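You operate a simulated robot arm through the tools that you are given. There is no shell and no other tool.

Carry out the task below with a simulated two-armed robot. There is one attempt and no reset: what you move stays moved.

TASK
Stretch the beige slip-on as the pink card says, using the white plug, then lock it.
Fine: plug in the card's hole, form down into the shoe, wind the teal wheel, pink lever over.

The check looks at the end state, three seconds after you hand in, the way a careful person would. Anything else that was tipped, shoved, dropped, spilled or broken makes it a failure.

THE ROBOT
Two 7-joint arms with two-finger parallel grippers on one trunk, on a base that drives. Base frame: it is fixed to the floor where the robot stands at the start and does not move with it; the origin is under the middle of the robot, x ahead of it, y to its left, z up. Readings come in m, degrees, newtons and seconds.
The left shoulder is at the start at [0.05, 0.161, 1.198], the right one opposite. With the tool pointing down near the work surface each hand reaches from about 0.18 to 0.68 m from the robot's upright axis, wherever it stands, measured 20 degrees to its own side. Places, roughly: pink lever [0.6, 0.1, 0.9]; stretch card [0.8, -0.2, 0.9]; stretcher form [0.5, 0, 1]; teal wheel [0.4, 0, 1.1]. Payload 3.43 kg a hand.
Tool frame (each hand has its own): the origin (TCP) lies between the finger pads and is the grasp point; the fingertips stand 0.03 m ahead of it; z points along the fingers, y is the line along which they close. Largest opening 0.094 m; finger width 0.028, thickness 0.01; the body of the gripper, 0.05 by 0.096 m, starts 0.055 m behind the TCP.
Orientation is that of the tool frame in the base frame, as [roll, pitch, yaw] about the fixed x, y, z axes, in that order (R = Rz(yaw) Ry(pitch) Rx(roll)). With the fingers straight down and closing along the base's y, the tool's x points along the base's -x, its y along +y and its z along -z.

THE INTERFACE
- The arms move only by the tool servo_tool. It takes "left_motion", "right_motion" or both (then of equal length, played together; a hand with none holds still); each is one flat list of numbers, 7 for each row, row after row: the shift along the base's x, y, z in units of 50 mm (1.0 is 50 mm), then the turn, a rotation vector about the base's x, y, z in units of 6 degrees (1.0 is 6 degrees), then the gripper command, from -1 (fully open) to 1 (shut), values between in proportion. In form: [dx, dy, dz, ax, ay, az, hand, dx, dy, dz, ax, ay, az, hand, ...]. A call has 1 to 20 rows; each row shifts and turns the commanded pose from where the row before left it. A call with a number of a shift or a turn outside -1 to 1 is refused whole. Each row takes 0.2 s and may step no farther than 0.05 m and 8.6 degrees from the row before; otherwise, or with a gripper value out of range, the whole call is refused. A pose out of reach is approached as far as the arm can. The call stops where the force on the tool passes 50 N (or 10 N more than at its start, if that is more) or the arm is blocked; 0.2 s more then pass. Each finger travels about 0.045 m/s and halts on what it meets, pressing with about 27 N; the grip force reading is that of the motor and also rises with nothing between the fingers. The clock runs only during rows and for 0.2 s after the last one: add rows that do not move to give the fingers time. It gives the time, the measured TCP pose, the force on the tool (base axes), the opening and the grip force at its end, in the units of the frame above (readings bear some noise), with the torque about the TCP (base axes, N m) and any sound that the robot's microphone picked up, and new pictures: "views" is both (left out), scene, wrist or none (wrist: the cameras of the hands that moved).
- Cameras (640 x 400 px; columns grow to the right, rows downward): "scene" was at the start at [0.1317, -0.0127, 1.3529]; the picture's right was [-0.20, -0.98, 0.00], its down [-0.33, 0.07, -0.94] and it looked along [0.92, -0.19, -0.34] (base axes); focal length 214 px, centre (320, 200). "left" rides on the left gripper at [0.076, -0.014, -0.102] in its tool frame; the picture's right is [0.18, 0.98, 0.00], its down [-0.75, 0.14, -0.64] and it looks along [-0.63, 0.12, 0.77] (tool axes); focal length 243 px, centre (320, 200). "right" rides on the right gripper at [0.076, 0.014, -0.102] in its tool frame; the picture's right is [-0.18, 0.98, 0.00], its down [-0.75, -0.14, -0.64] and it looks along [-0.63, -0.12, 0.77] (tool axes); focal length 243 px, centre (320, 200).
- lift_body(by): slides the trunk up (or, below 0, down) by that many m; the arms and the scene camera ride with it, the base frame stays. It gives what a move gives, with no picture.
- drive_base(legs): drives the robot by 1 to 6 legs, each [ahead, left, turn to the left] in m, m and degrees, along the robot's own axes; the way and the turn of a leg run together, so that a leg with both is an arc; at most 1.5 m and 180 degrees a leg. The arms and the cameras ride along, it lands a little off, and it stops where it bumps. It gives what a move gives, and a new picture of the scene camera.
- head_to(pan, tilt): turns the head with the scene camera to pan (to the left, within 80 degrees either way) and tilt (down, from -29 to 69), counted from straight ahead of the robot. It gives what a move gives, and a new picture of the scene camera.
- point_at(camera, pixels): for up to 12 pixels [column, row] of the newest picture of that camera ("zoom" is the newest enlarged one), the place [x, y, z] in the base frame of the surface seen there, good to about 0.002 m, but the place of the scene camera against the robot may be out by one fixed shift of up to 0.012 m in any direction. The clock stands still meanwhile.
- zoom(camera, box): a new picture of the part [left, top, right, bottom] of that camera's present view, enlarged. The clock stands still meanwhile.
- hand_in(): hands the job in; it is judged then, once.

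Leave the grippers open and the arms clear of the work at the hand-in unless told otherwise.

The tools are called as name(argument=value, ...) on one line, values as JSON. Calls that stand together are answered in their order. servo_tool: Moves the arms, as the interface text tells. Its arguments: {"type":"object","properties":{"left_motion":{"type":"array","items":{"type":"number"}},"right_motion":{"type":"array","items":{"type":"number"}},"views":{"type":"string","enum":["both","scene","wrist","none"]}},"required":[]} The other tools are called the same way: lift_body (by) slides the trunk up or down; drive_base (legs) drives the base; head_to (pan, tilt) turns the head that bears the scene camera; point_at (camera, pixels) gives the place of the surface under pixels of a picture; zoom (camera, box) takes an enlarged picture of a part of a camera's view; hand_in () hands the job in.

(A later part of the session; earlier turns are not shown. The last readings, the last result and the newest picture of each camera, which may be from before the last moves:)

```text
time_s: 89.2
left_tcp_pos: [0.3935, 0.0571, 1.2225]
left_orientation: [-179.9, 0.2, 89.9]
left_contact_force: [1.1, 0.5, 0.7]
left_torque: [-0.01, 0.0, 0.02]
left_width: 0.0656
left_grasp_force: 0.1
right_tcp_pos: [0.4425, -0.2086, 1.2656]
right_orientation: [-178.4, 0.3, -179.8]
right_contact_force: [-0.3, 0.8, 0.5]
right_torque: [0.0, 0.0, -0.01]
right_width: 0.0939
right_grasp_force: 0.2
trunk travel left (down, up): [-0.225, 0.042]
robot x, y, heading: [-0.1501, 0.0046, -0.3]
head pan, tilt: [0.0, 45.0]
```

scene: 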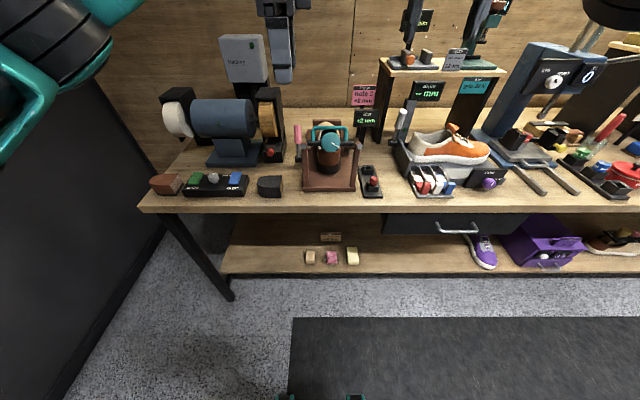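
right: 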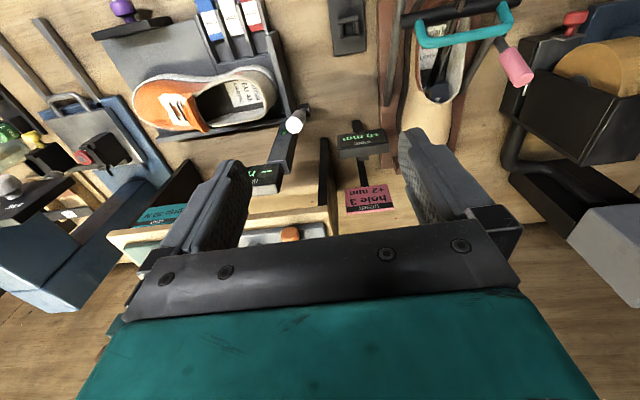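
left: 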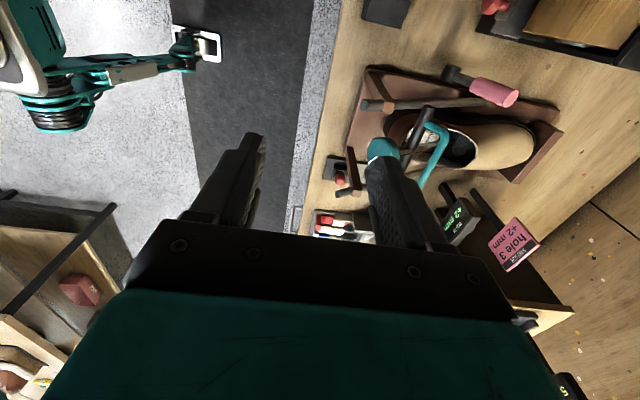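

Oriented well. The lever is visible at left-image (455,75)–(515,97); measure it and the neighbours.

zoom(camera="left", box=[340, 0, 640, 190])

point_at(camera="left", pixels=[[448, 72], [458, 76], [465, 80], [475, 86], [490, 90], [510, 97], [370, 105], [430, 103], [480, 100], [495, 30], [560, 45], [440, 90]])

```text
2.11 times, centred on (490, 95) of left
```

zoom: 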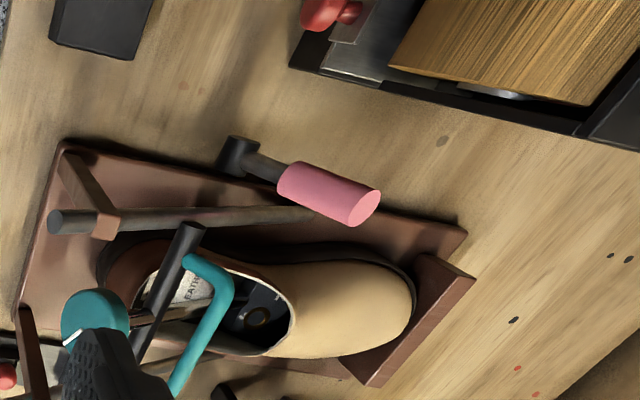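

```text
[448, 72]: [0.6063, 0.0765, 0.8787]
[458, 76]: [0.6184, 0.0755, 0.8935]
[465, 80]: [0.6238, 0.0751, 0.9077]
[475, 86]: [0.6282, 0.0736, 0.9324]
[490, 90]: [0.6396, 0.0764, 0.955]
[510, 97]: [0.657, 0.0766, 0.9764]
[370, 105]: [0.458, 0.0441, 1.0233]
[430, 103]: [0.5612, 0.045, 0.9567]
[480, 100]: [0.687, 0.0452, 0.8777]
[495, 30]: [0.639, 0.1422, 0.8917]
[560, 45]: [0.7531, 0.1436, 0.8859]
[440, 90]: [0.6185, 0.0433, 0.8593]
```

Lever: pivot [0.606, 0.0765, 0.878], grip top [0.655, 0.0766, 0.977], leaning 26° away; it swings about y, so "over" is toward the robot. Drive forward 0.15 m again.

drive_base(legs=[[0.15, 0, 0]])

servo_tool(left_motion=[0.2, 0.1, 0, 0, 0, 0, -0.28, 0.2, 0.1, 0, 0, 0, 0, -0.28, 0.2, 0.1, 0, 0, 0, 0, -0.28], views="both")

```text
time_s: 90.5
left_tcp_pos: [0.5427, 0.0584, 1.2228]
left_orientation: [-179.9, 0.1, 90.1]
left_contact_force: [0.3, 0.6, -1.5]
left_torque: [-0.01, 0.04, 0.04]
left_width: 0.0655
left_grasp_force: 0.0
right_tcp_pos: [0.5921, -0.209, 1.2644]
right_orientation: [-178.5, 0.2, -179.7]
right_contact_force: [-0.1, 0.5, -0.3]
right_torque: [0.02, 0.0, 0.03]
right_width: 0.0939
right_grasp_force: 0.1
trunk travel left (down, up): [-0.225, 0.042]
robot x, y, heading: [0.0004, -0.0011, 0.1]
head pan, tilt: [0.0, 45.0]
```

scene: 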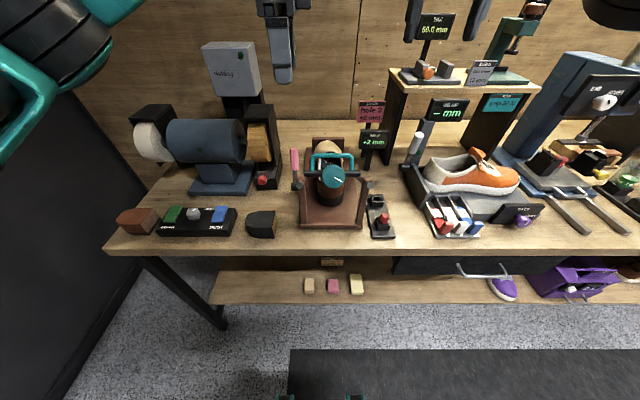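

```text
time_s: 91.3
left_tcp_pos: [0.5712, 0.0738, 1.2221]
left_orientation: [179.9, 0.2, 90.2]
left_contact_force: [0.4, 0.1, -0.6]
left_torque: [-0.01, 0.01, 0.02]
left_width: 0.0602
left_grasp_force: 0.0
right_tcp_pos: [0.5911, -0.2089, 1.2647]
right_orientation: [-178.5, 0.2, -179.7]
right_contact_force: [-0.5, 0.0, 0.1]
right_torque: [0.03, 0.02, 0.03]
right_width: 0.0938
right_grasp_force: 0.1
trunk travel left (down, up): [-0.225, 0.042]
robot x, y, heading: [0.0014, -0.0026, -0.3]
head pan, tilt: [0.0, 45.0]
```

scene: 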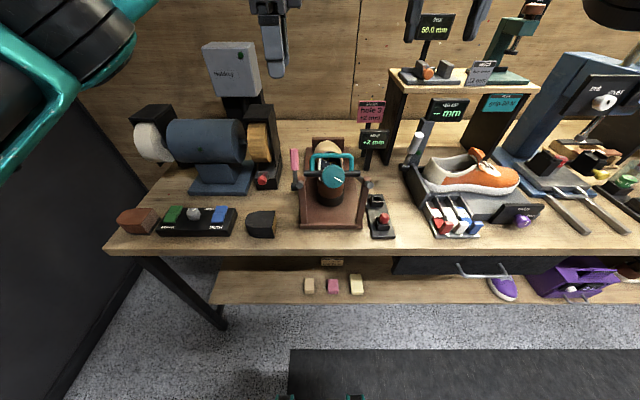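
left: 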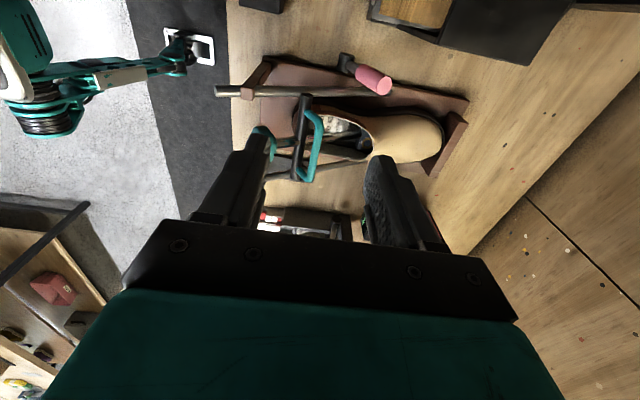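

Check heights of the grinder parts near the path of the hand's camera side.

point_at(camera="left", pixels=[[420, 8], [440, 20], [400, 20], [500, 30], [460, 40], [520, 60], [372, 80], [350, 62]])

point_at(camera="scene", pixels=[[258, 108], [272, 108], [262, 180], [275, 150], [260, 135], [290, 160]])

```text
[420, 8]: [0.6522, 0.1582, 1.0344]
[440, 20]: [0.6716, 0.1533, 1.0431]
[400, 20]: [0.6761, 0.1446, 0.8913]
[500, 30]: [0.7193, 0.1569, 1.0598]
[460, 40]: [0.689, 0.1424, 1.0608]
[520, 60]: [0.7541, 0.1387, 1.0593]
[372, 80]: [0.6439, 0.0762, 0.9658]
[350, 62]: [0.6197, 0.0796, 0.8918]
```

```text
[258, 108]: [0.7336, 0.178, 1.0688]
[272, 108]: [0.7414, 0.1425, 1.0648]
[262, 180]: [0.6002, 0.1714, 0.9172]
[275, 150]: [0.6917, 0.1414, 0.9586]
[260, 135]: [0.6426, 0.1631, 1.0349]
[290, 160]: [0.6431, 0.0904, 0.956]
```

The grinder's wheel top is z≈1.04 near [0.66, 0.155], so I keep the hand high: engage only the top 20 mm of the lever (TCP z≈0.988). Move above the lever and descend to 1.02 first.

servo_tool(left_motion=[0.5, 0.04, 0, 0, 0, 0, -0.28, 0.5, 0.04, 0, 0, 0, 0, -0.28, 0.54, 0.02, 0, 0, 0, 0, -0.28, 0, 0, -0.7, 0, 0, 0, -0.28, 0, 0, -0.7, 0, 0, 0, -0.28, 0, 0, -0.7, 0, 0, 0, -0.28, 0, 0, -0.7, 0, 0, 0, -0.28, 0, 0, -0.7, 0, 0, 0, -0.28, 0, 0, -0.5, 0, 0, 0, -0.28, 0, 0, 0, 0, 0, 0, -0.28], views="both")

zoom(camera="left", box=[200, 40, 440, 220])

zoom(camera="scene", box=[230, 90, 380, 220])

```text
time_s: 93.5
left_tcp_pos: [0.5943, 0.0807, 1.0158]
left_orientation: [179.9, 0.3, 90.2]
left_contact_force: [0.5, -0.1, 0.1]
left_torque: [0.03, 0.02, -0.02]
left_width: 0.0602
left_grasp_force: 0.0
left hand out of reach, approached as far as the arm can: row 1, 2, 3
right_tcp_pos: [0.5916, -0.2083, 1.2649]
right_orientation: [-178.6, 0.2, -179.7]
right_contact_force: [-0.5, 0.2, 0.1]
right_torque: [0.01, -0.02, 0.03]
right_width: 0.0937
right_grasp_force: 0.0
trunk travel left (down, up): [-0.225, 0.042]
robot x, y, heading: [-0.0017, 0.0, 0.2]
head pan, tilt: [0.0, 45.0]
```

scene: 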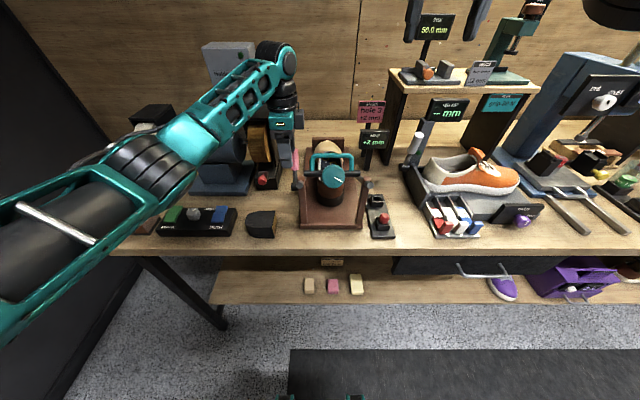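
left: 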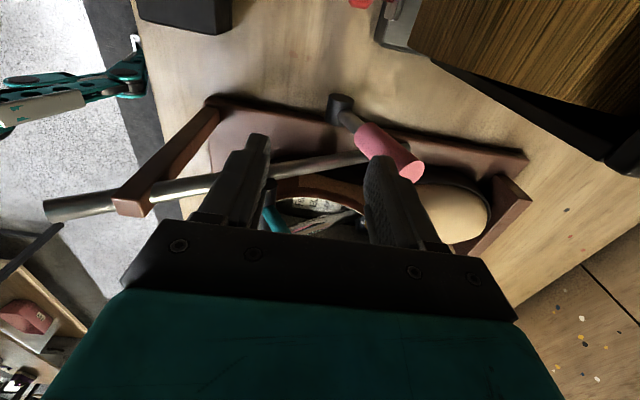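

```text
2.22 times, centred on (320, 130) of left
```

zoom: 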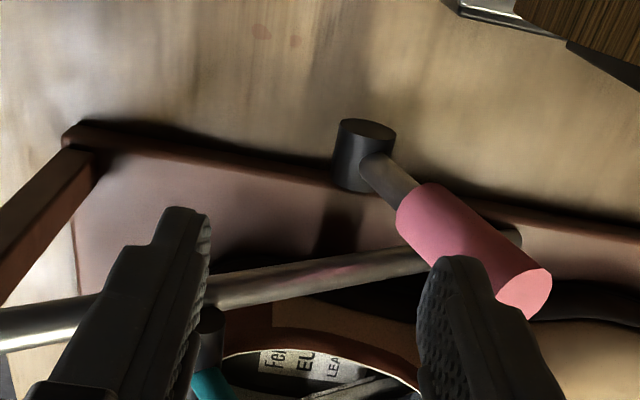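

```text
3.08 times, centred on (305, 155) of scene
```

zoom: 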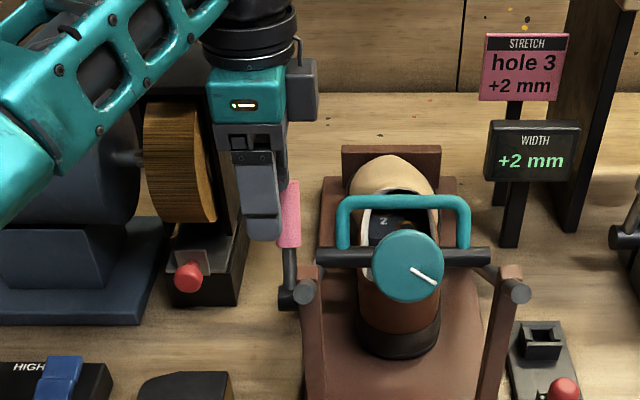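

At this height more reach is available. Move +x to 0.648 above the lever, at z≈1.025, then look.

servo_tool(left_motion=[0, 0, 0.2, 0, 0, 0, -0.28, 0.36, -0.03, 0, 0, 0, 0, -0.28, 0.36, -0.03, 0, 0, 0, 0, -0.28, 0.36, 0, 0, 0, 0, 0, -0.28, 0, 0, 0, 0, 0, 0, -0.28], views="both")

zoom(camera="left", box=[200, 40, 440, 220])

zoom(camera="scene", box=[230, 90, 380, 220])

```text
time_s: 94.8
left_tcp_pos: [0.6333, 0.0792, 1.026]
left_orientation: [179.9, 0.1, 89.9]
left_contact_force: [0.0, -0.4, 0.1]
left_torque: [-0.01, -0.02, 0.0]
left_width: 0.0601
left_grasp_force: 0.0
left hand out of reach, approached as far as the arm can: row 4
right_tcp_pos: [0.5913, -0.2086, 1.2646]
right_orientation: [-178.5, 0.3, -179.8]
right_contact_force: [0.3, 0.1, -0.3]
right_torque: [0.02, -0.01, -0.02]
right_width: 0.094
right_grasp_force: 0.1
trunk travel left (down, up): [-0.225, 0.042]
robot x, y, heading: [0.0012, -0.0026, 0.1]
head pan, tilt: [0.0, 45.0]
```

scene: 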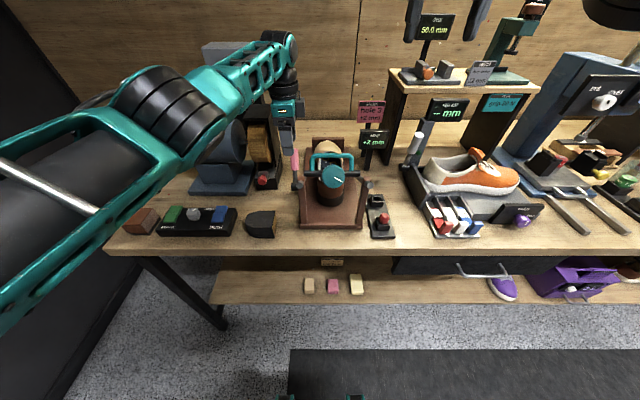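
left: 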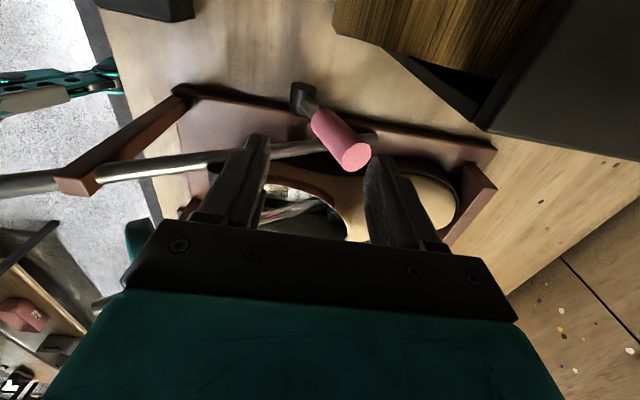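

```text
2.22 times, centred on (320, 130) of left
```

zoom: 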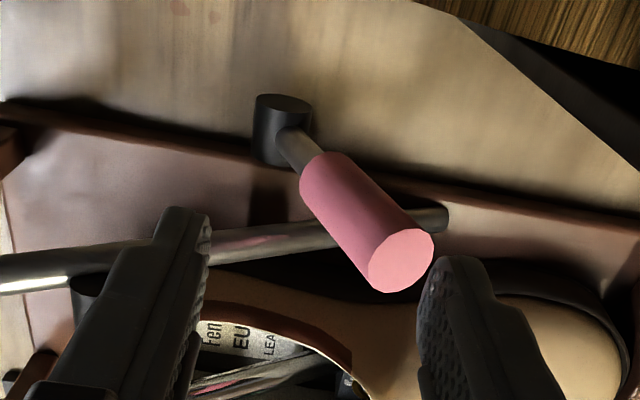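

```text
3.08 times, centred on (305, 155) of scene
```

zoom: 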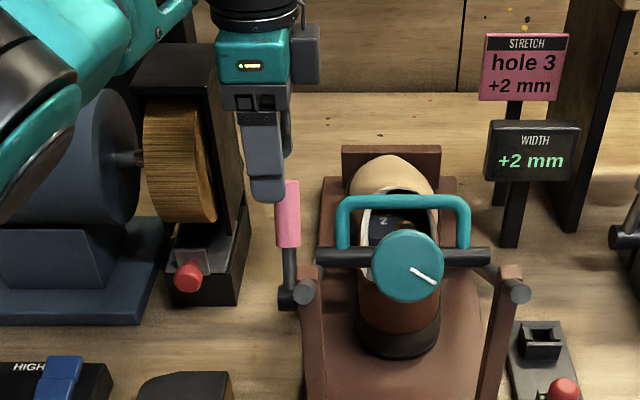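

Reach limit x≈0.633. I'll widen the opening to 80 mm so the far finger clears the lever's top, then descend to TCP z≈0.988.

servo_tool(left_motion=[0, 0, 0, 0, 0, 0, -0.72, 0, 0, 0, 0, 0, 0, -0.72, 0.1, 0, -0.2, 0, 0, 0, -0.72, 0.1, 0, -0.2, 0, 0, 0, -0.72, 0, 0, -0.2, 0, 0, 0, -0.72, 0, 0, -0.16, 0, 0, 0, -0.72, 0, 0, 0, 0, 0, 0, -0.72], views="both")

zoom(camera="left", box=[200, 40, 440, 220])

zoom(camera="scene", box=[230, 90, 380, 220])

```text
time_s: 96.3
left_tcp_pos: [0.6331, 0.0868, 0.9853]
left_orientation: [180.0, 0.2, 90.0]
left_contact_force: [-0.3, 0.5, 1.2]
left_torque: [0.04, -0.03, 0.0]
left_width: 0.0807
left_grasp_force: 0.0
left hand out of reach, approached as far as the arm can: row 3
right_tcp_pos: [0.5923, -0.2085, 1.265]
right_orientation: [-178.5, 0.1, -179.7]
right_contact_force: [0.9, 0.3, 0.3]
right_torque: [0.06, 0.0, -0.03]
right_width: 0.0939
right_grasp_force: 0.1
trunk travel left (down, up): [-0.225, 0.042]
robot x, y, heading: [0.0038, 0.0021, 0.1]
head pan, tilt: [0.0, 45.0]
```

scene: 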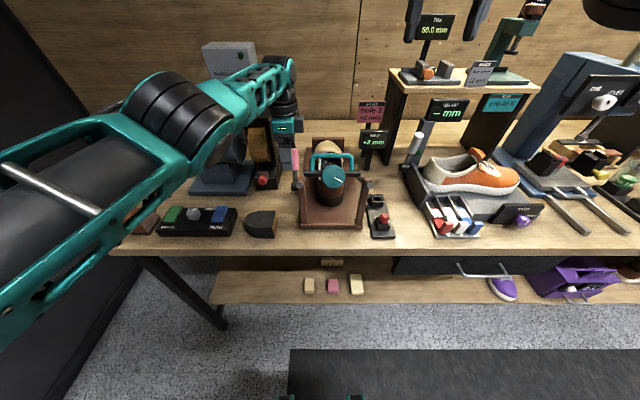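
left: 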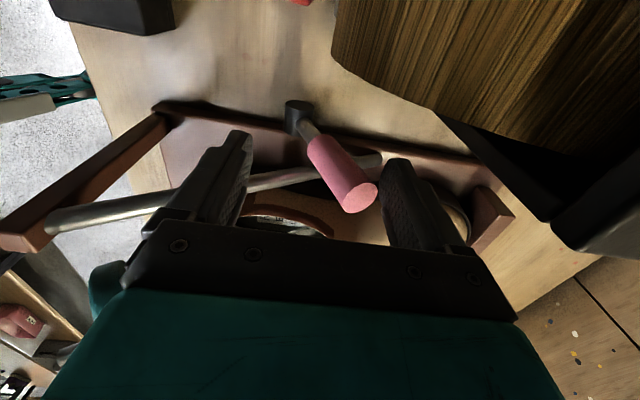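

```text
2.22 times, centred on (320, 130) of left
```

zoom: 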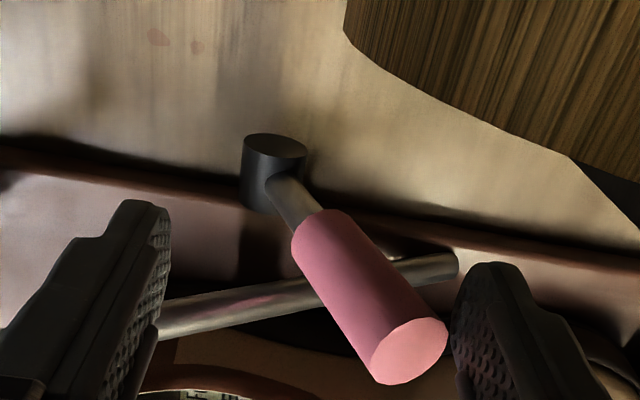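

```text
3.08 times, centred on (305, 155) of scene
```

zoom: 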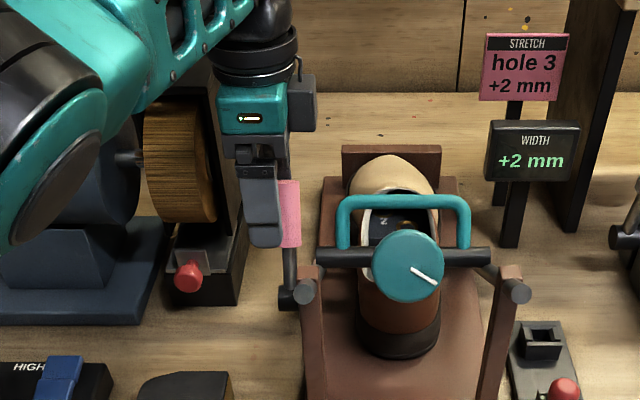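

The lever is between the fingers. Shift −y 8 mm to centre, then pull toward the robot (−x) in 10 mm rows so the far finger carries the lever.

servo_tool(left_motion=[0, -0.16, 0, 0, 0, 0, -0.72, -0.2, 0, 0, 0, 0, 0, -0.72, -0.2, 0, 0, 0, 0, 0, -0.72, -0.2, 0, 0, 0, 0, 0, -0.72, -0.2, 0, 0, 0, 0, 0, -0.72, -0.2, 0, 0, 0, 0, 0, -0.72, 0, 0, 0, 0, 0, 0, -0.72], views="both")

zoom(camera="left", box=[180, 40, 460, 240])

zoom(camera="scene", box=[230, 90, 380, 220])

```text
time_s: 98.0
left_tcp_pos: [0.6277, 0.0678, 0.984]
left_orientation: [-180.0, 0.1, 90.1]
left_contact_force: [1.6, 2.2, 1.5]
left_torque: [0.04, -0.07, 0.12]
left_width: 0.0817
left_grasp_force: 0.8
left hand out of reach, approached as far as the arm can: row 1, 2, 3, 4, 5, 6
right_tcp_pos: [0.5909, -0.2086, 1.2646]
right_orientation: [-178.5, 0.3, -179.7]
right_contact_force: [-0.1, -0.2, -0.1]
right_torque: [0.0, 0.0, 0.0]
right_width: 0.0939
right_grasp_force: 0.0
trunk travel left (down, up): [-0.225, 0.042]
robot x, y, heading: [0.0018, 0.0015, 0.1]
head pan, tilt: [0.0, 45.0]
```

scene: 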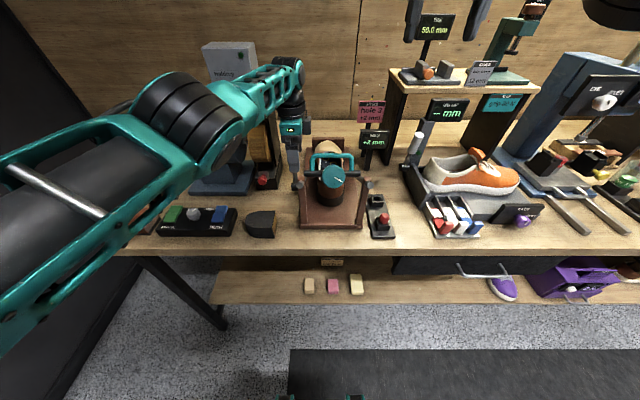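
left: 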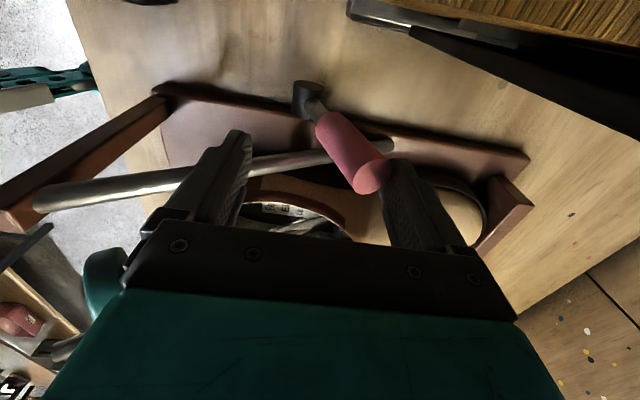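

```text
2.00 times, centred on (320, 140) of left
```

zoom: 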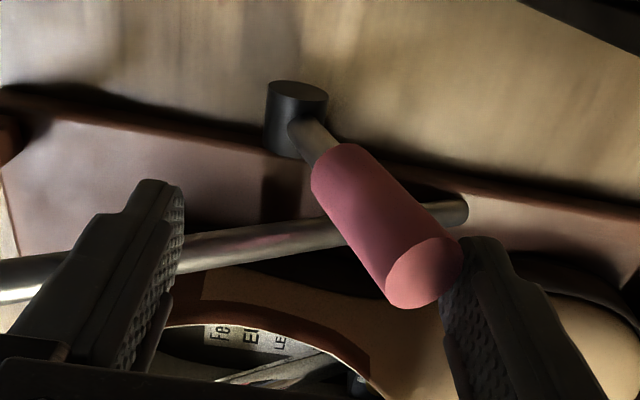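

```text
3.08 times, centred on (305, 155) of scene
```

zoom: 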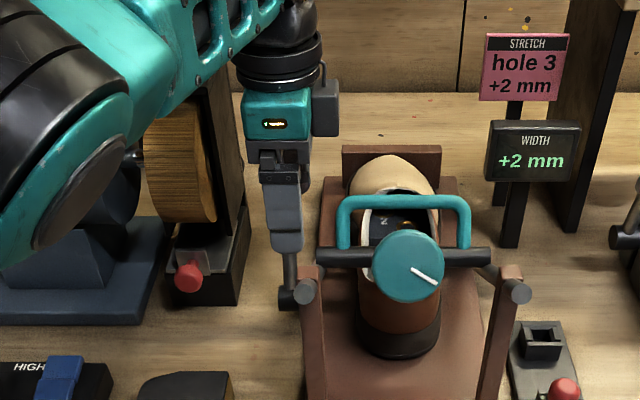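

The arm is at a joint limit in this wrist pose. Lift straight up and back off; then turn the hand to the mirrored yaw (−90), which should have more reach.

servo_tool(left_motion=[0, 0, 0.3, 0, 0, 0, -0.72, 0, 0, 0.5, 0, 0, 0, -0.72, 0, 0, 0.6, 0, 0, 0, -0.72, -0.2, 0, 0.6, 0, 0, 0, -0.72, -0.3, 0, 0.6, 0, 0, 0, -0.72, -0.4, 0, 0.6, 0, 0, 0, -0.72, -0.4, 0, 0.6, 0, 0, 0, -0.72, -0.4, 0, 0.4, 0, 0, 0, -0.72], views="both")

zoom(camera="scene", box=[230, 90, 380, 220])

```text
time_s: 99.8
left_tcp_pos: [0.5422, 0.0661, 1.1946]
left_orientation: [180.0, 0.1, 90.3]
left_contact_force: [0.3, -0.2, -0.7]
left_torque: [0.02, -0.03, 0.0]
left_width: 0.0805
left_grasp_force: 0.1
right_tcp_pos: [0.5909, -0.2088, 1.2653]
right_orientation: [-178.5, 0.3, -179.7]
right_contact_force: [-0.3, 0.1, 0.3]
right_torque: [0.01, 0.02, -0.05]
right_width: 0.0939
right_grasp_force: 0.0
trunk travel left (down, up): [-0.225, 0.042]
robot x, y, heading: [-0.0004, -0.0002, 0.0]
head pan, tilt: [0.0, 45.0]
```

scene: 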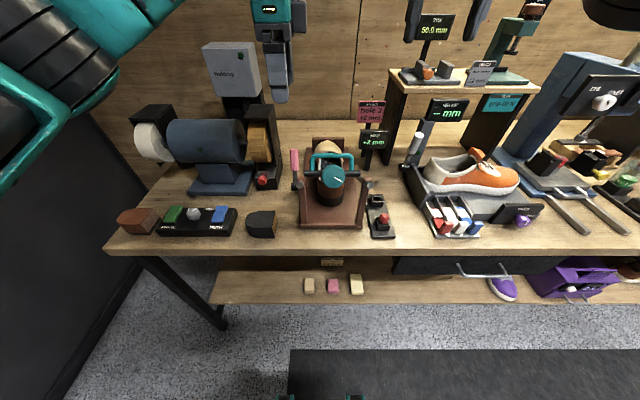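
left: 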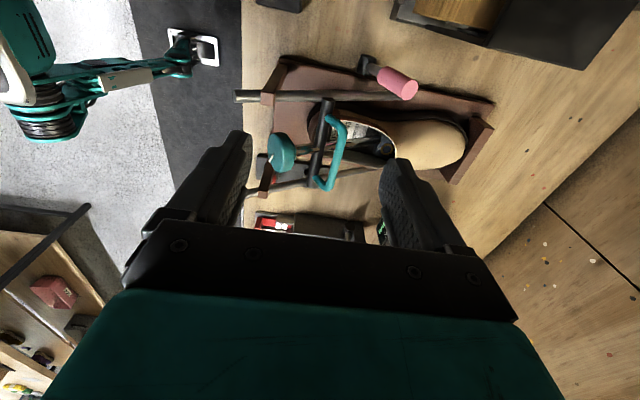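

```text
3.08 times, centred on (305, 155) of scene
```

zoom: 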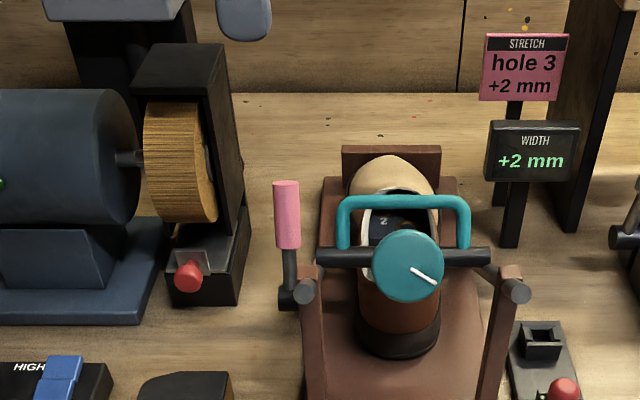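

Nothing disturbed. Rotate the left hand +90° to yaw 180 first, then on to −90, in the air.

servo_tool(left_motion=[-0.1, 0.05, 0.05, 0, 0, 1, -0.5, -0.1, 0.05, 0.05, 0, 0, 1, -0.5, -0.1, 0.05, 0.05, 0, 0, 1, -0.5, -0.1, 0.05, 0, 0, 0, 1, -0.5, -0.1, 0.05, 0, 0, 0, 1, -0.5, -0.1, 0, 0, 0, 0, 1, -0.5, -0.1, 0, 0, 0, 0, 1, -0.5, -0.1, 0, 0, 0, 0, 1, -0.5, 0, 0, 0, 0, 0, 1, -0.5, 0, 0, 0, 0, 0, 1, -0.5, 0, 0, 0, 0, 0, 1, -0.5, 0, 0, 0, 0, 0, 1, -0.5, 0, 0, 0, 0, 0, 1, -0.5, 0, 0, 0, 0, 0, 1, -0.5, 0, 0, 0, 0, 0, 1, -0.5], views="none")

servo_tool(left_motion=[0, 0, 0, 0, 0, 1, -0.5, 0, 0, 0, 0, 0, 1, -0.5, 0, 0, 0, 0, 0, 1, -0.5, 0, 0, 0, 0, 0, 1, -0.5, 0, 0, 0, 0, 0, 1, -0.5, 0, 0, 0, 0, 0, 1, -0.5, 0, 0, 0, 0, 0, 1, -0.5, 0, 0, 0, 0, 0, 1, -0.5, 0, 0, 0, 0, 0, 1, -0.5, 0, 0, 0, 0, 0, 1, -0.5, 0, 0, 0, 0, 0, 1, -0.5, 0, 0, 0, 0, 0, 1, -0.5, 0, 0, 0, 0, 0, 1, -0.5, 0, 0, 0, 0, 0, 1, -0.5, 0, 0, 0, 0, 0, 1, -0.5], views="both")

```text
time_s: 103.0
left_tcp_pos: [0.5029, 0.0793, 1.2023]
left_orientation: [179.9, 0.2, -179.8]
left_contact_force: [0.0, 0.3, 0.3]
left_torque: [0.0, 0.01, 0.05]
left_width: 0.0705
left_grasp_force: 0.1
right_tcp_pos: [0.5901, -0.2091, 1.2639]
right_orientation: [-178.5, 0.3, -179.8]
right_contact_force: [0.1, -0.8, -0.4]
right_torque: [0.0, -0.01, 0.02]
right_width: 0.0941
right_grasp_force: 0.1
trunk travel left (down, up): [-0.225, 0.042]
robot x, y, heading: [0.0017, -0.0019, -0.1]
head pan, tilt: [0.0, 45.0]
```

```text
time_s: 106.2
left_tcp_pos: [0.5012, 0.0809, 1.2017]
left_orientation: [179.9, 0.1, -89.8]
left_contact_force: [0.8, -0.4, 0.5]
left_torque: [-0.02, -0.01, -0.01]
left_width: 0.0703
left_grasp_force: 0.2
right_tcp_pos: [0.5916, -0.2087, 1.2648]
right_orientation: [-178.5, 0.3, -179.7]
right_contact_force: [-0.5, 0.5, -0.3]
right_torque: [-0.02, 0.03, 0.02]
right_width: 0.094
right_grasp_force: 0.1
trunk travel left (down, up): [-0.225, 0.042]
robot x, y, heading: [0.0015, 0.0004, 0.1]
head pan, tilt: [0.0, 45.0]
```

scene: 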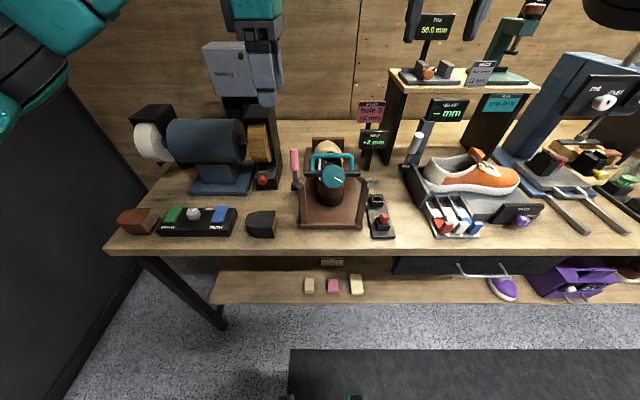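
left: 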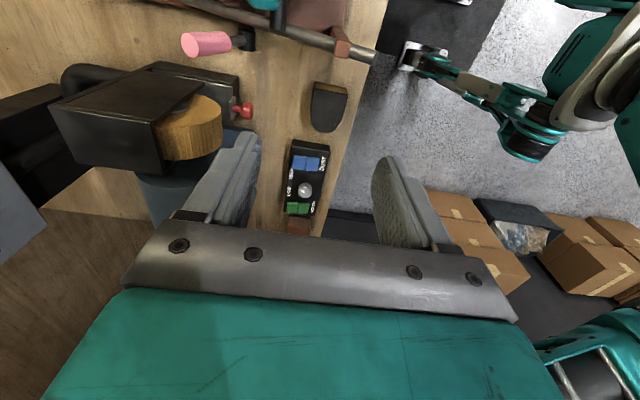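

Now move to above the lever: x≈0.646, z≈1.05.

servo_tool(left_motion=[0.3, 0, -0.4, 0, 0, 0, -0.5, 0.5, 0, -0.5, 0, 0, 0, -0.5, 0.5, 0, -0.6, 0, 0, 0, -0.5, 0.5, 0, -0.6, 0, 0, 0, -0.5, 0.5, 0, -0.6, 0, 0, 0, -0.5, 0.5, 0, -0.3, 0, 0, 0, -0.5, 0.1, 0, 0, 0, 0, 0, -0.5], views="both")

zoom(camera="scene", box=[230, 90, 380, 220])

```text
time_s: 107.8
left_tcp_pos: [0.6303, 0.0867, 1.0488]
left_orientation: [-180.0, 0.2, -89.8]
left_contact_force: [-0.5, -0.9, 0.7]
left_torque: [-0.01, -0.01, -0.03]
left_width: 0.0705
left_grasp_force: 0.0
left hand out of reach, approached as far as the arm can: row 6, 7
right_tcp_pos: [0.5916, -0.2083, 1.2647]
right_orientation: [-178.6, 0.3, -179.7]
right_contact_force: [-0.2, 0.4, 0.7]
right_torque: [-0.02, -0.03, -0.01]
right_width: 0.094
right_grasp_force: 0.1
trunk travel left (down, up): [-0.225, 0.042]
robot x, y, heading: [-0.0009, -0.0005, 0.1]
head pan, tilt: [0.0, 45.0]
```

scene: 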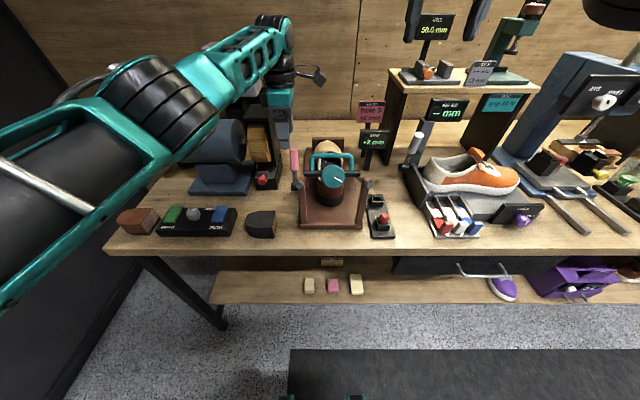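
left: 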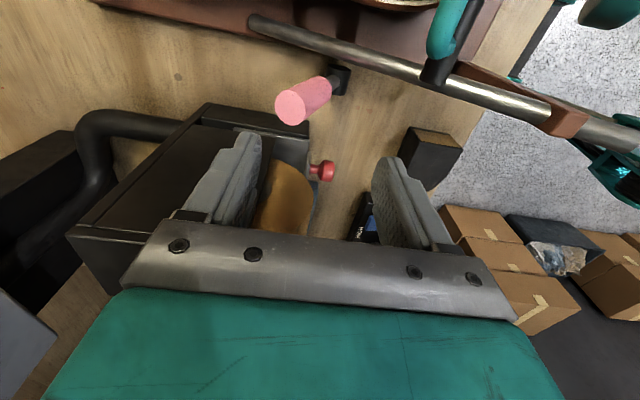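

```text
3.08 times, centred on (305, 155) of scene
```

zoom: 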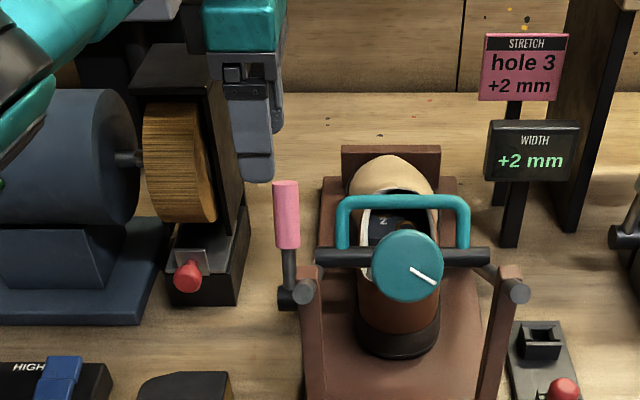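

Also at the reach limit at x≈0.63. A small drive forward would solve this; look down to check the clearance between my base and the bench.

head_to(pan=0, tilt=69)

point_at(camera="scene", pixels=[[320, 150], [320, 180], [320, 200], [320, 220], [320, 250], [320, 300], [320, 330], [285, 350], [355, 350], [320, 390], [200, 250], [450, 250]])

```text
time_s: 108.6
left_tcp_pos: [0.6316, 0.0862, 1.0485]
left_orientation: [179.9, 0.2, -89.9]
left_contact_force: [0.8, -0.5, 0.1]
left_torque: [0.02, 0.03, 0.0]
left_width: 0.0704
left_grasp_force: 0.1
right_tcp_pos: [0.5904, -0.2079, 1.2656]
right_orientation: [-178.5, 0.2, -179.7]
right_contact_force: [0.7, -0.3, -0.7]
right_torque: [-0.02, 0.02, -0.02]
right_width: 0.0938
right_grasp_force: 0.1
trunk travel left (down, up): [-0.225, 0.042]
robot x, y, heading: [0.0013, 0.0058, -0.3]
head pan, tilt: [0.0, 68.8]
```

scene: 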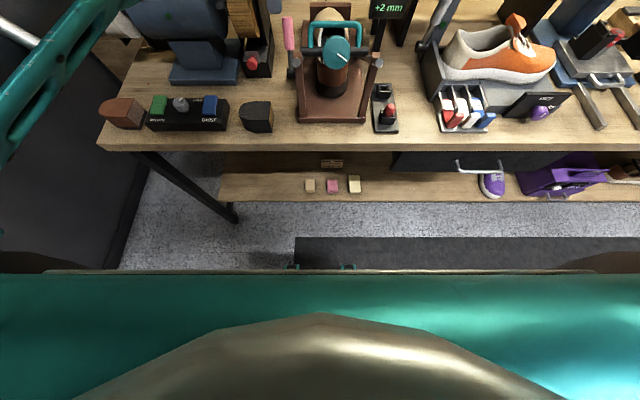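

```text
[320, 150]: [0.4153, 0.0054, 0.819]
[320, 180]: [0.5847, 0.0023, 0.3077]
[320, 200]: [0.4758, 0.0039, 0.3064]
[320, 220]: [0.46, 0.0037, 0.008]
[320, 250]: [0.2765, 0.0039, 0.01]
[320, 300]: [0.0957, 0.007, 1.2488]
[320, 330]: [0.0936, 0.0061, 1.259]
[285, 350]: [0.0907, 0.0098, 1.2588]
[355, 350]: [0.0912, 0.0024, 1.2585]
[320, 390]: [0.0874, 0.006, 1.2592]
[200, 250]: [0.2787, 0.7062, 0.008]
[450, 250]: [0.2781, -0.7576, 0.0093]
```

The bench edge is at x≈0.415 and the floor is free to about x=0.2. Check what the two small teal parts at (292,266) and (347,266) are.

point_at(camera="scene", pixels=[[292, 267], [347, 267], [320, 262], [320, 268], [320, 272]])

zoom(camera="scene", box=[270, 240, 370, 285])

```text
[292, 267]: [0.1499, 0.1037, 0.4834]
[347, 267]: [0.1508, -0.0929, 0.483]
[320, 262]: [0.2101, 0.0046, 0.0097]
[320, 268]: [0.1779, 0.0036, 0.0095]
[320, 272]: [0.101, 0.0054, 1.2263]
```

```text
6.40 times, centred on (320, 262) of scene
```

zoom: 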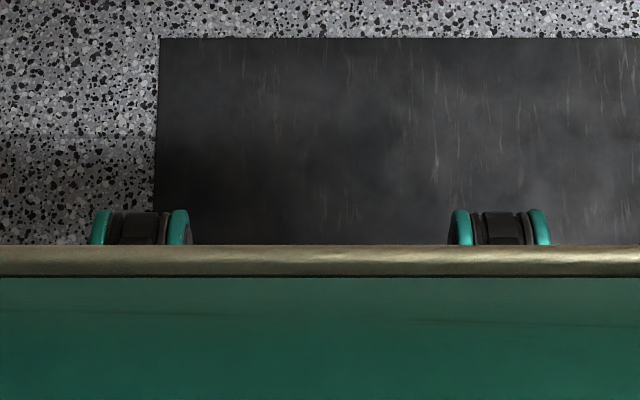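

There's ample room (robot knees at x≈0.15, bench edge 0.415). Retract both hands 0.1 m first so nothing is near anything during the drive, and restore the head.

servo_tool(left_motion=[0, 0, 0.6, 0, 0, 0, -0.5, -0.4, 0, 0.6, 0, 0, 0, -0.5, -0.5, 0, 0.6, 0, 0, 0, -0.5, -0.5, 0, 0.3, 0, 0, 0, -0.5, -0.5, 0, 0, 0, 0, 0, -0.5], right_motion=[-0.4, 0, 0, 0, 0, 0, -1, -0.4, 0, 0, 0, 0, 0, -1, -0.5, 0, 0, 0, 0, 0, -1, -0.5, 0, 0, 0, 0, 0, -1, -0.5, 0, 0, 0, 0, 0, -1], views="none")

drive_base(legs=[[0.1, 0, 0]])

head_to(pan=0, tilt=50)

```text
time_s: 109.8
left_tcp_pos: [0.5359, 0.0853, 1.1536]
left_orientation: [179.9, 0.2, -89.8]
left_contact_force: [0.9, 0.7, 0.6]
left_torque: [0.0, 0.03, 0.0]
left_width: 0.0703
left_grasp_force: 0.1
right_tcp_pos: [0.4745, -0.2106, 1.2655]
right_orientation: [-178.5, 0.3, -179.9]
right_contact_force: [0.3, 0.4, -0.2]
right_torque: [0.02, 0.01, -0.02]
right_width: 0.0941
right_grasp_force: 0.0
trunk travel left (down, up): [-0.225, 0.042]
robot x, y, heading: [0.0011, 0.0004, -0.2]
head pan, tilt: [0.0, 68.8]
```

```text
time_s: 111.0
left_tcp_pos: [0.6349, 0.0859, 1.1525]
left_orientation: [179.9, 0.2, -90.0]
left_contact_force: [0.4, 0.6, -0.7]
left_torque: [-0.02, 0.03, 0.0]
left_width: 0.0705
left_grasp_force: 0.0
right_tcp_pos: [0.5741, -0.2105, 1.2648]
right_orientation: [-178.5, 0.3, -179.8]
right_contact_force: [0.3, 1.1, 0.2]
right_torque: [0.04, 0.04, -0.01]
right_width: 0.094
right_grasp_force: 0.1
trunk travel left (down, up): [-0.225, 0.042]
robot x, y, heading: [0.0948, 0.0003, 0.0]
head pan, tilt: [0.0, 68.8]
```

scene: 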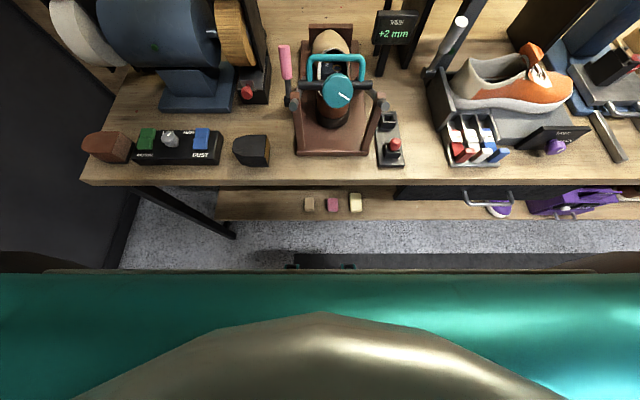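

```text
time_s: 111.8
left_tcp_pos: [0.6353, 0.0851, 1.1531]
left_orientation: [180.0, 0.2, -90.0]
left_contact_force: [-0.3, 0.3, 0.4]
left_torque: [0.03, 0.01, 0.03]
left_width: 0.0701
left_grasp_force: 0.1
right_tcp_pos: [0.5727, -0.2104, 1.265]
right_orientation: [-178.5, 0.3, -179.7]
right_contact_force: [0.3, 0.2, 0.2]
right_torque: [-0.01, -0.03, 0.01]
right_width: 0.0942
right_grasp_force: 0.1
trunk travel left (down, up): [-0.225, 0.042]
robot x, y, heading: [0.0973, -0.0054, -0.3]
head pan, tilt: [0.0, 50.0]
```

scene: 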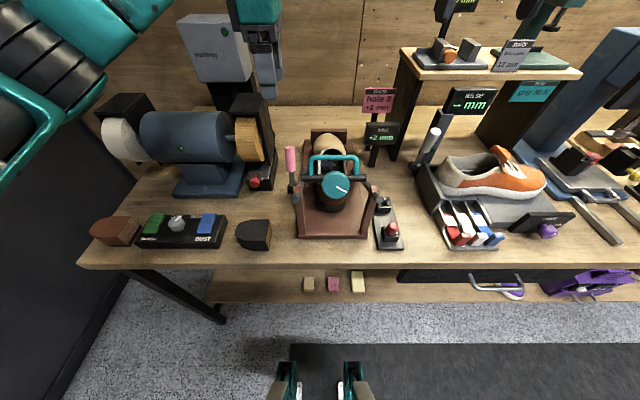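

Now there's reach. Descend over the lever: to x≈0.648, y≈0.079, z≈0.985.

servo_tool(left_motion=[0.26, -0.12, 0, 0, 0, 0, -0.5, 0, 0, -0.6, 0, 0, 0, -0.5, 0, 0, -0.7, 0, 0, 0, -0.5, 0, 0, -0.7, 0, 0, 0, -0.5, 0, 0, 0, 0, 0, 0, -0.5], views="both")

zoom(camera="left", box=[200, 40, 440, 220])

zoom(camera="scene", box=[230, 90, 380, 220])

```text
time_s: 113.0
left_tcp_pos: [0.649, 0.0794, 1.0546]
left_orientation: [-180.0, 0.2, -90.0]
left_contact_force: [1.2, 1.0, -0.2]
left_torque: [-0.01, 0.01, 0.03]
left_width: 0.0706
left_grasp_force: 0.0
right_tcp_pos: [0.5733, -0.2105, 1.2648]
right_orientation: [-178.5, 0.3, -179.8]
right_contact_force: [0.2, -0.3, -0.5]
right_torque: [0.02, 0.01, 0.01]
right_width: 0.094
right_grasp_force: 0.0
trunk travel left (down, up): [-0.225, 0.042]
robot x, y, heading: [0.0978, 0.0001, -0.1]
head pan, tilt: [0.0, 50.0]
```

scene: 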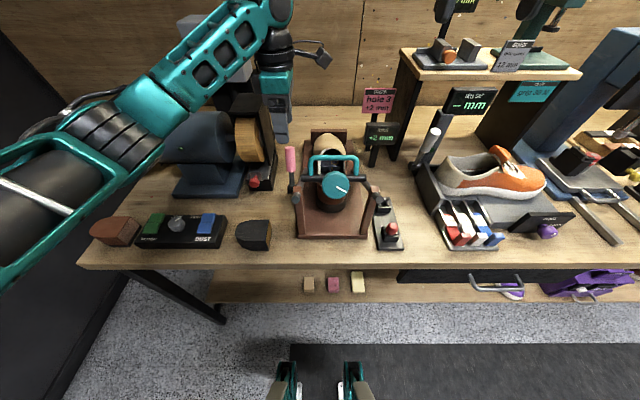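
left: 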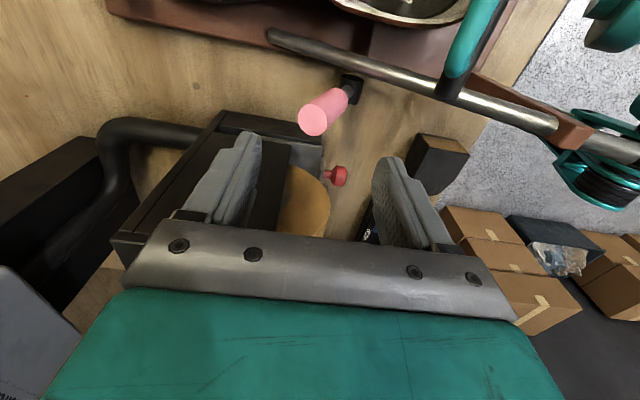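

```text
2.22 times, centred on (320, 130) of left
```

zoom: 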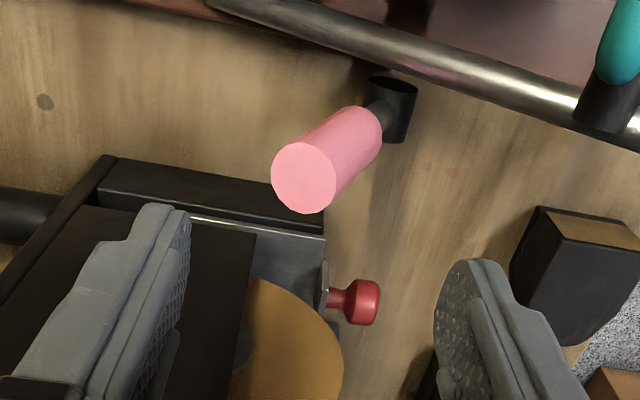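

```text
3.08 times, centred on (305, 155) of scene
```

zoom: 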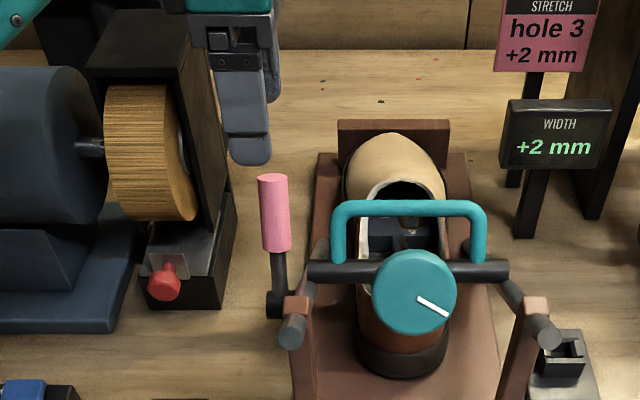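

Lever's top is centred between the fingers. Measure it, then descend.

point_at(camera="zoom", pixels=[[265, 180], [265, 200], [275, 240], [278, 300]])

point_at(camera="left", pixels=[[312, 120], [300, 120], [326, 115], [345, 92], [353, 85]])

```text
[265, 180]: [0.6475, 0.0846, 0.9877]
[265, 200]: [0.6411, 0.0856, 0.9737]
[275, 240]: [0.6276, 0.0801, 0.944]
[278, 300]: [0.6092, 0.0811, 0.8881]
```

```text
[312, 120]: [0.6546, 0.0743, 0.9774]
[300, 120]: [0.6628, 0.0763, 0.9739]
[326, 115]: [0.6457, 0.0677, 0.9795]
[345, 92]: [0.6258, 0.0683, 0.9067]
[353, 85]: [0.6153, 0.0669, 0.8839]
```

Lever unchanged (top [0.655, 0.0745, 0.977]). Descend to TCP z≈0.98, then pull −x in 10 mm rows for 50 mm.

servo_tool(left_motion=[0, -0.06, -0.5, 0, 0, 0, -0.5, 0, 0, -0.5, 0, 0, 0, -0.5, 0, 0, -0.48, 0, 0, 0, -0.5, 0, 0, 0, 0, 0, 0, -0.5, -0.2, 0, 0, 0, 0, 0, -0.5, -0.2, 0, 0, 0, 0, 0, -0.5, -0.2, 0, 0, 0, 0, 0, -0.5, -0.2, 0, 0, 0, 0, 0, -0.5, 0, 0, 0, 0, 0, 0, -0.5], views="both")

zoom(camera="left", box=[200, 40, 440, 220])

zoom(camera="scene", box=[230, 90, 380, 220])

```text
time_s: 115.0
left_tcp_pos: [0.6085, 0.0767, 0.9791]
left_orientation: [180.0, 0.2, -90.0]
left_contact_force: [1.4, -0.3, -0.5]
left_torque: [0.04, -0.01, -0.01]
left_width: 0.0708
left_grasp_force: 0.0
right_tcp_pos: [0.573, -0.2092, 1.2643]
right_orientation: [-178.5, 0.3, -179.8]
right_contact_force: [0.0, -0.3, 0.0]
right_torque: [0.0, -0.01, -0.02]
right_width: 0.0939
right_grasp_force: 0.1
trunk travel left (down, up): [-0.225, 0.042]
robot x, y, heading: [0.0989, -0.0009, -0.0]
head pan, tilt: [0.0, 50.0]
```

scene: 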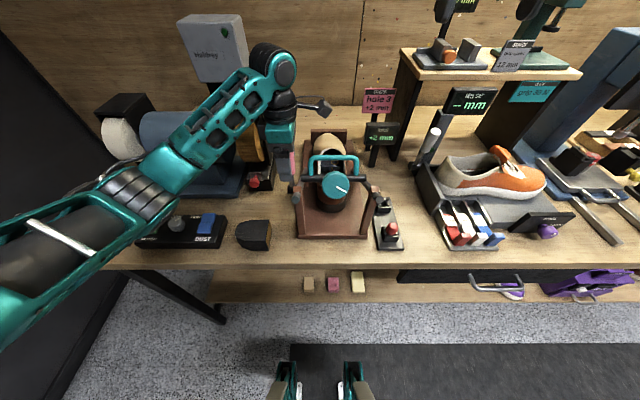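
left: 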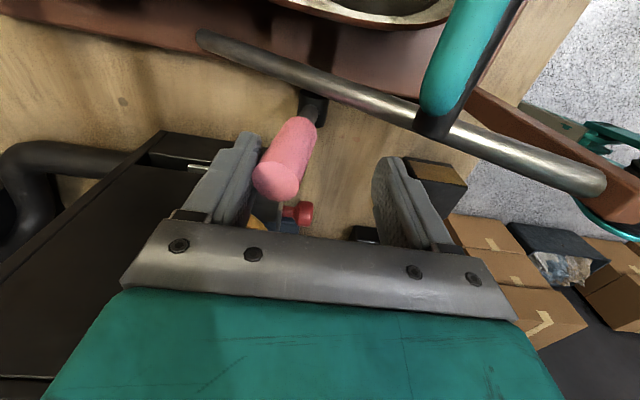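

```text
2.22 times, centred on (320, 130) of left
```

zoom: 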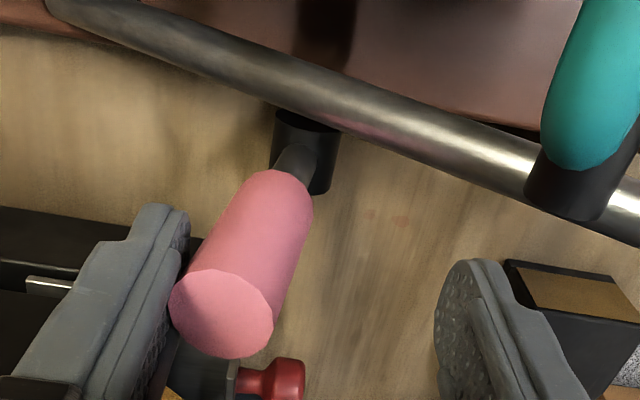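

```text
3.08 times, centred on (305, 155) of scene
```

zoom: 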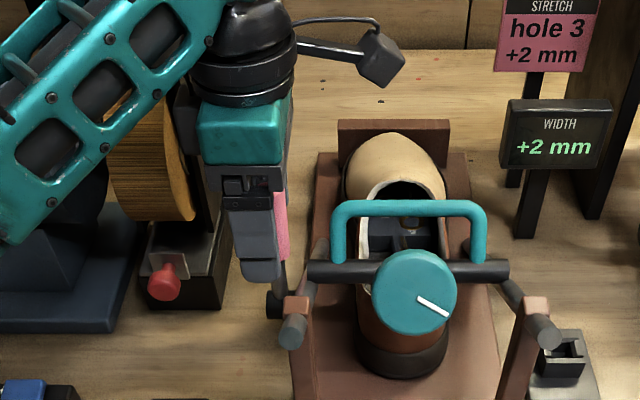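

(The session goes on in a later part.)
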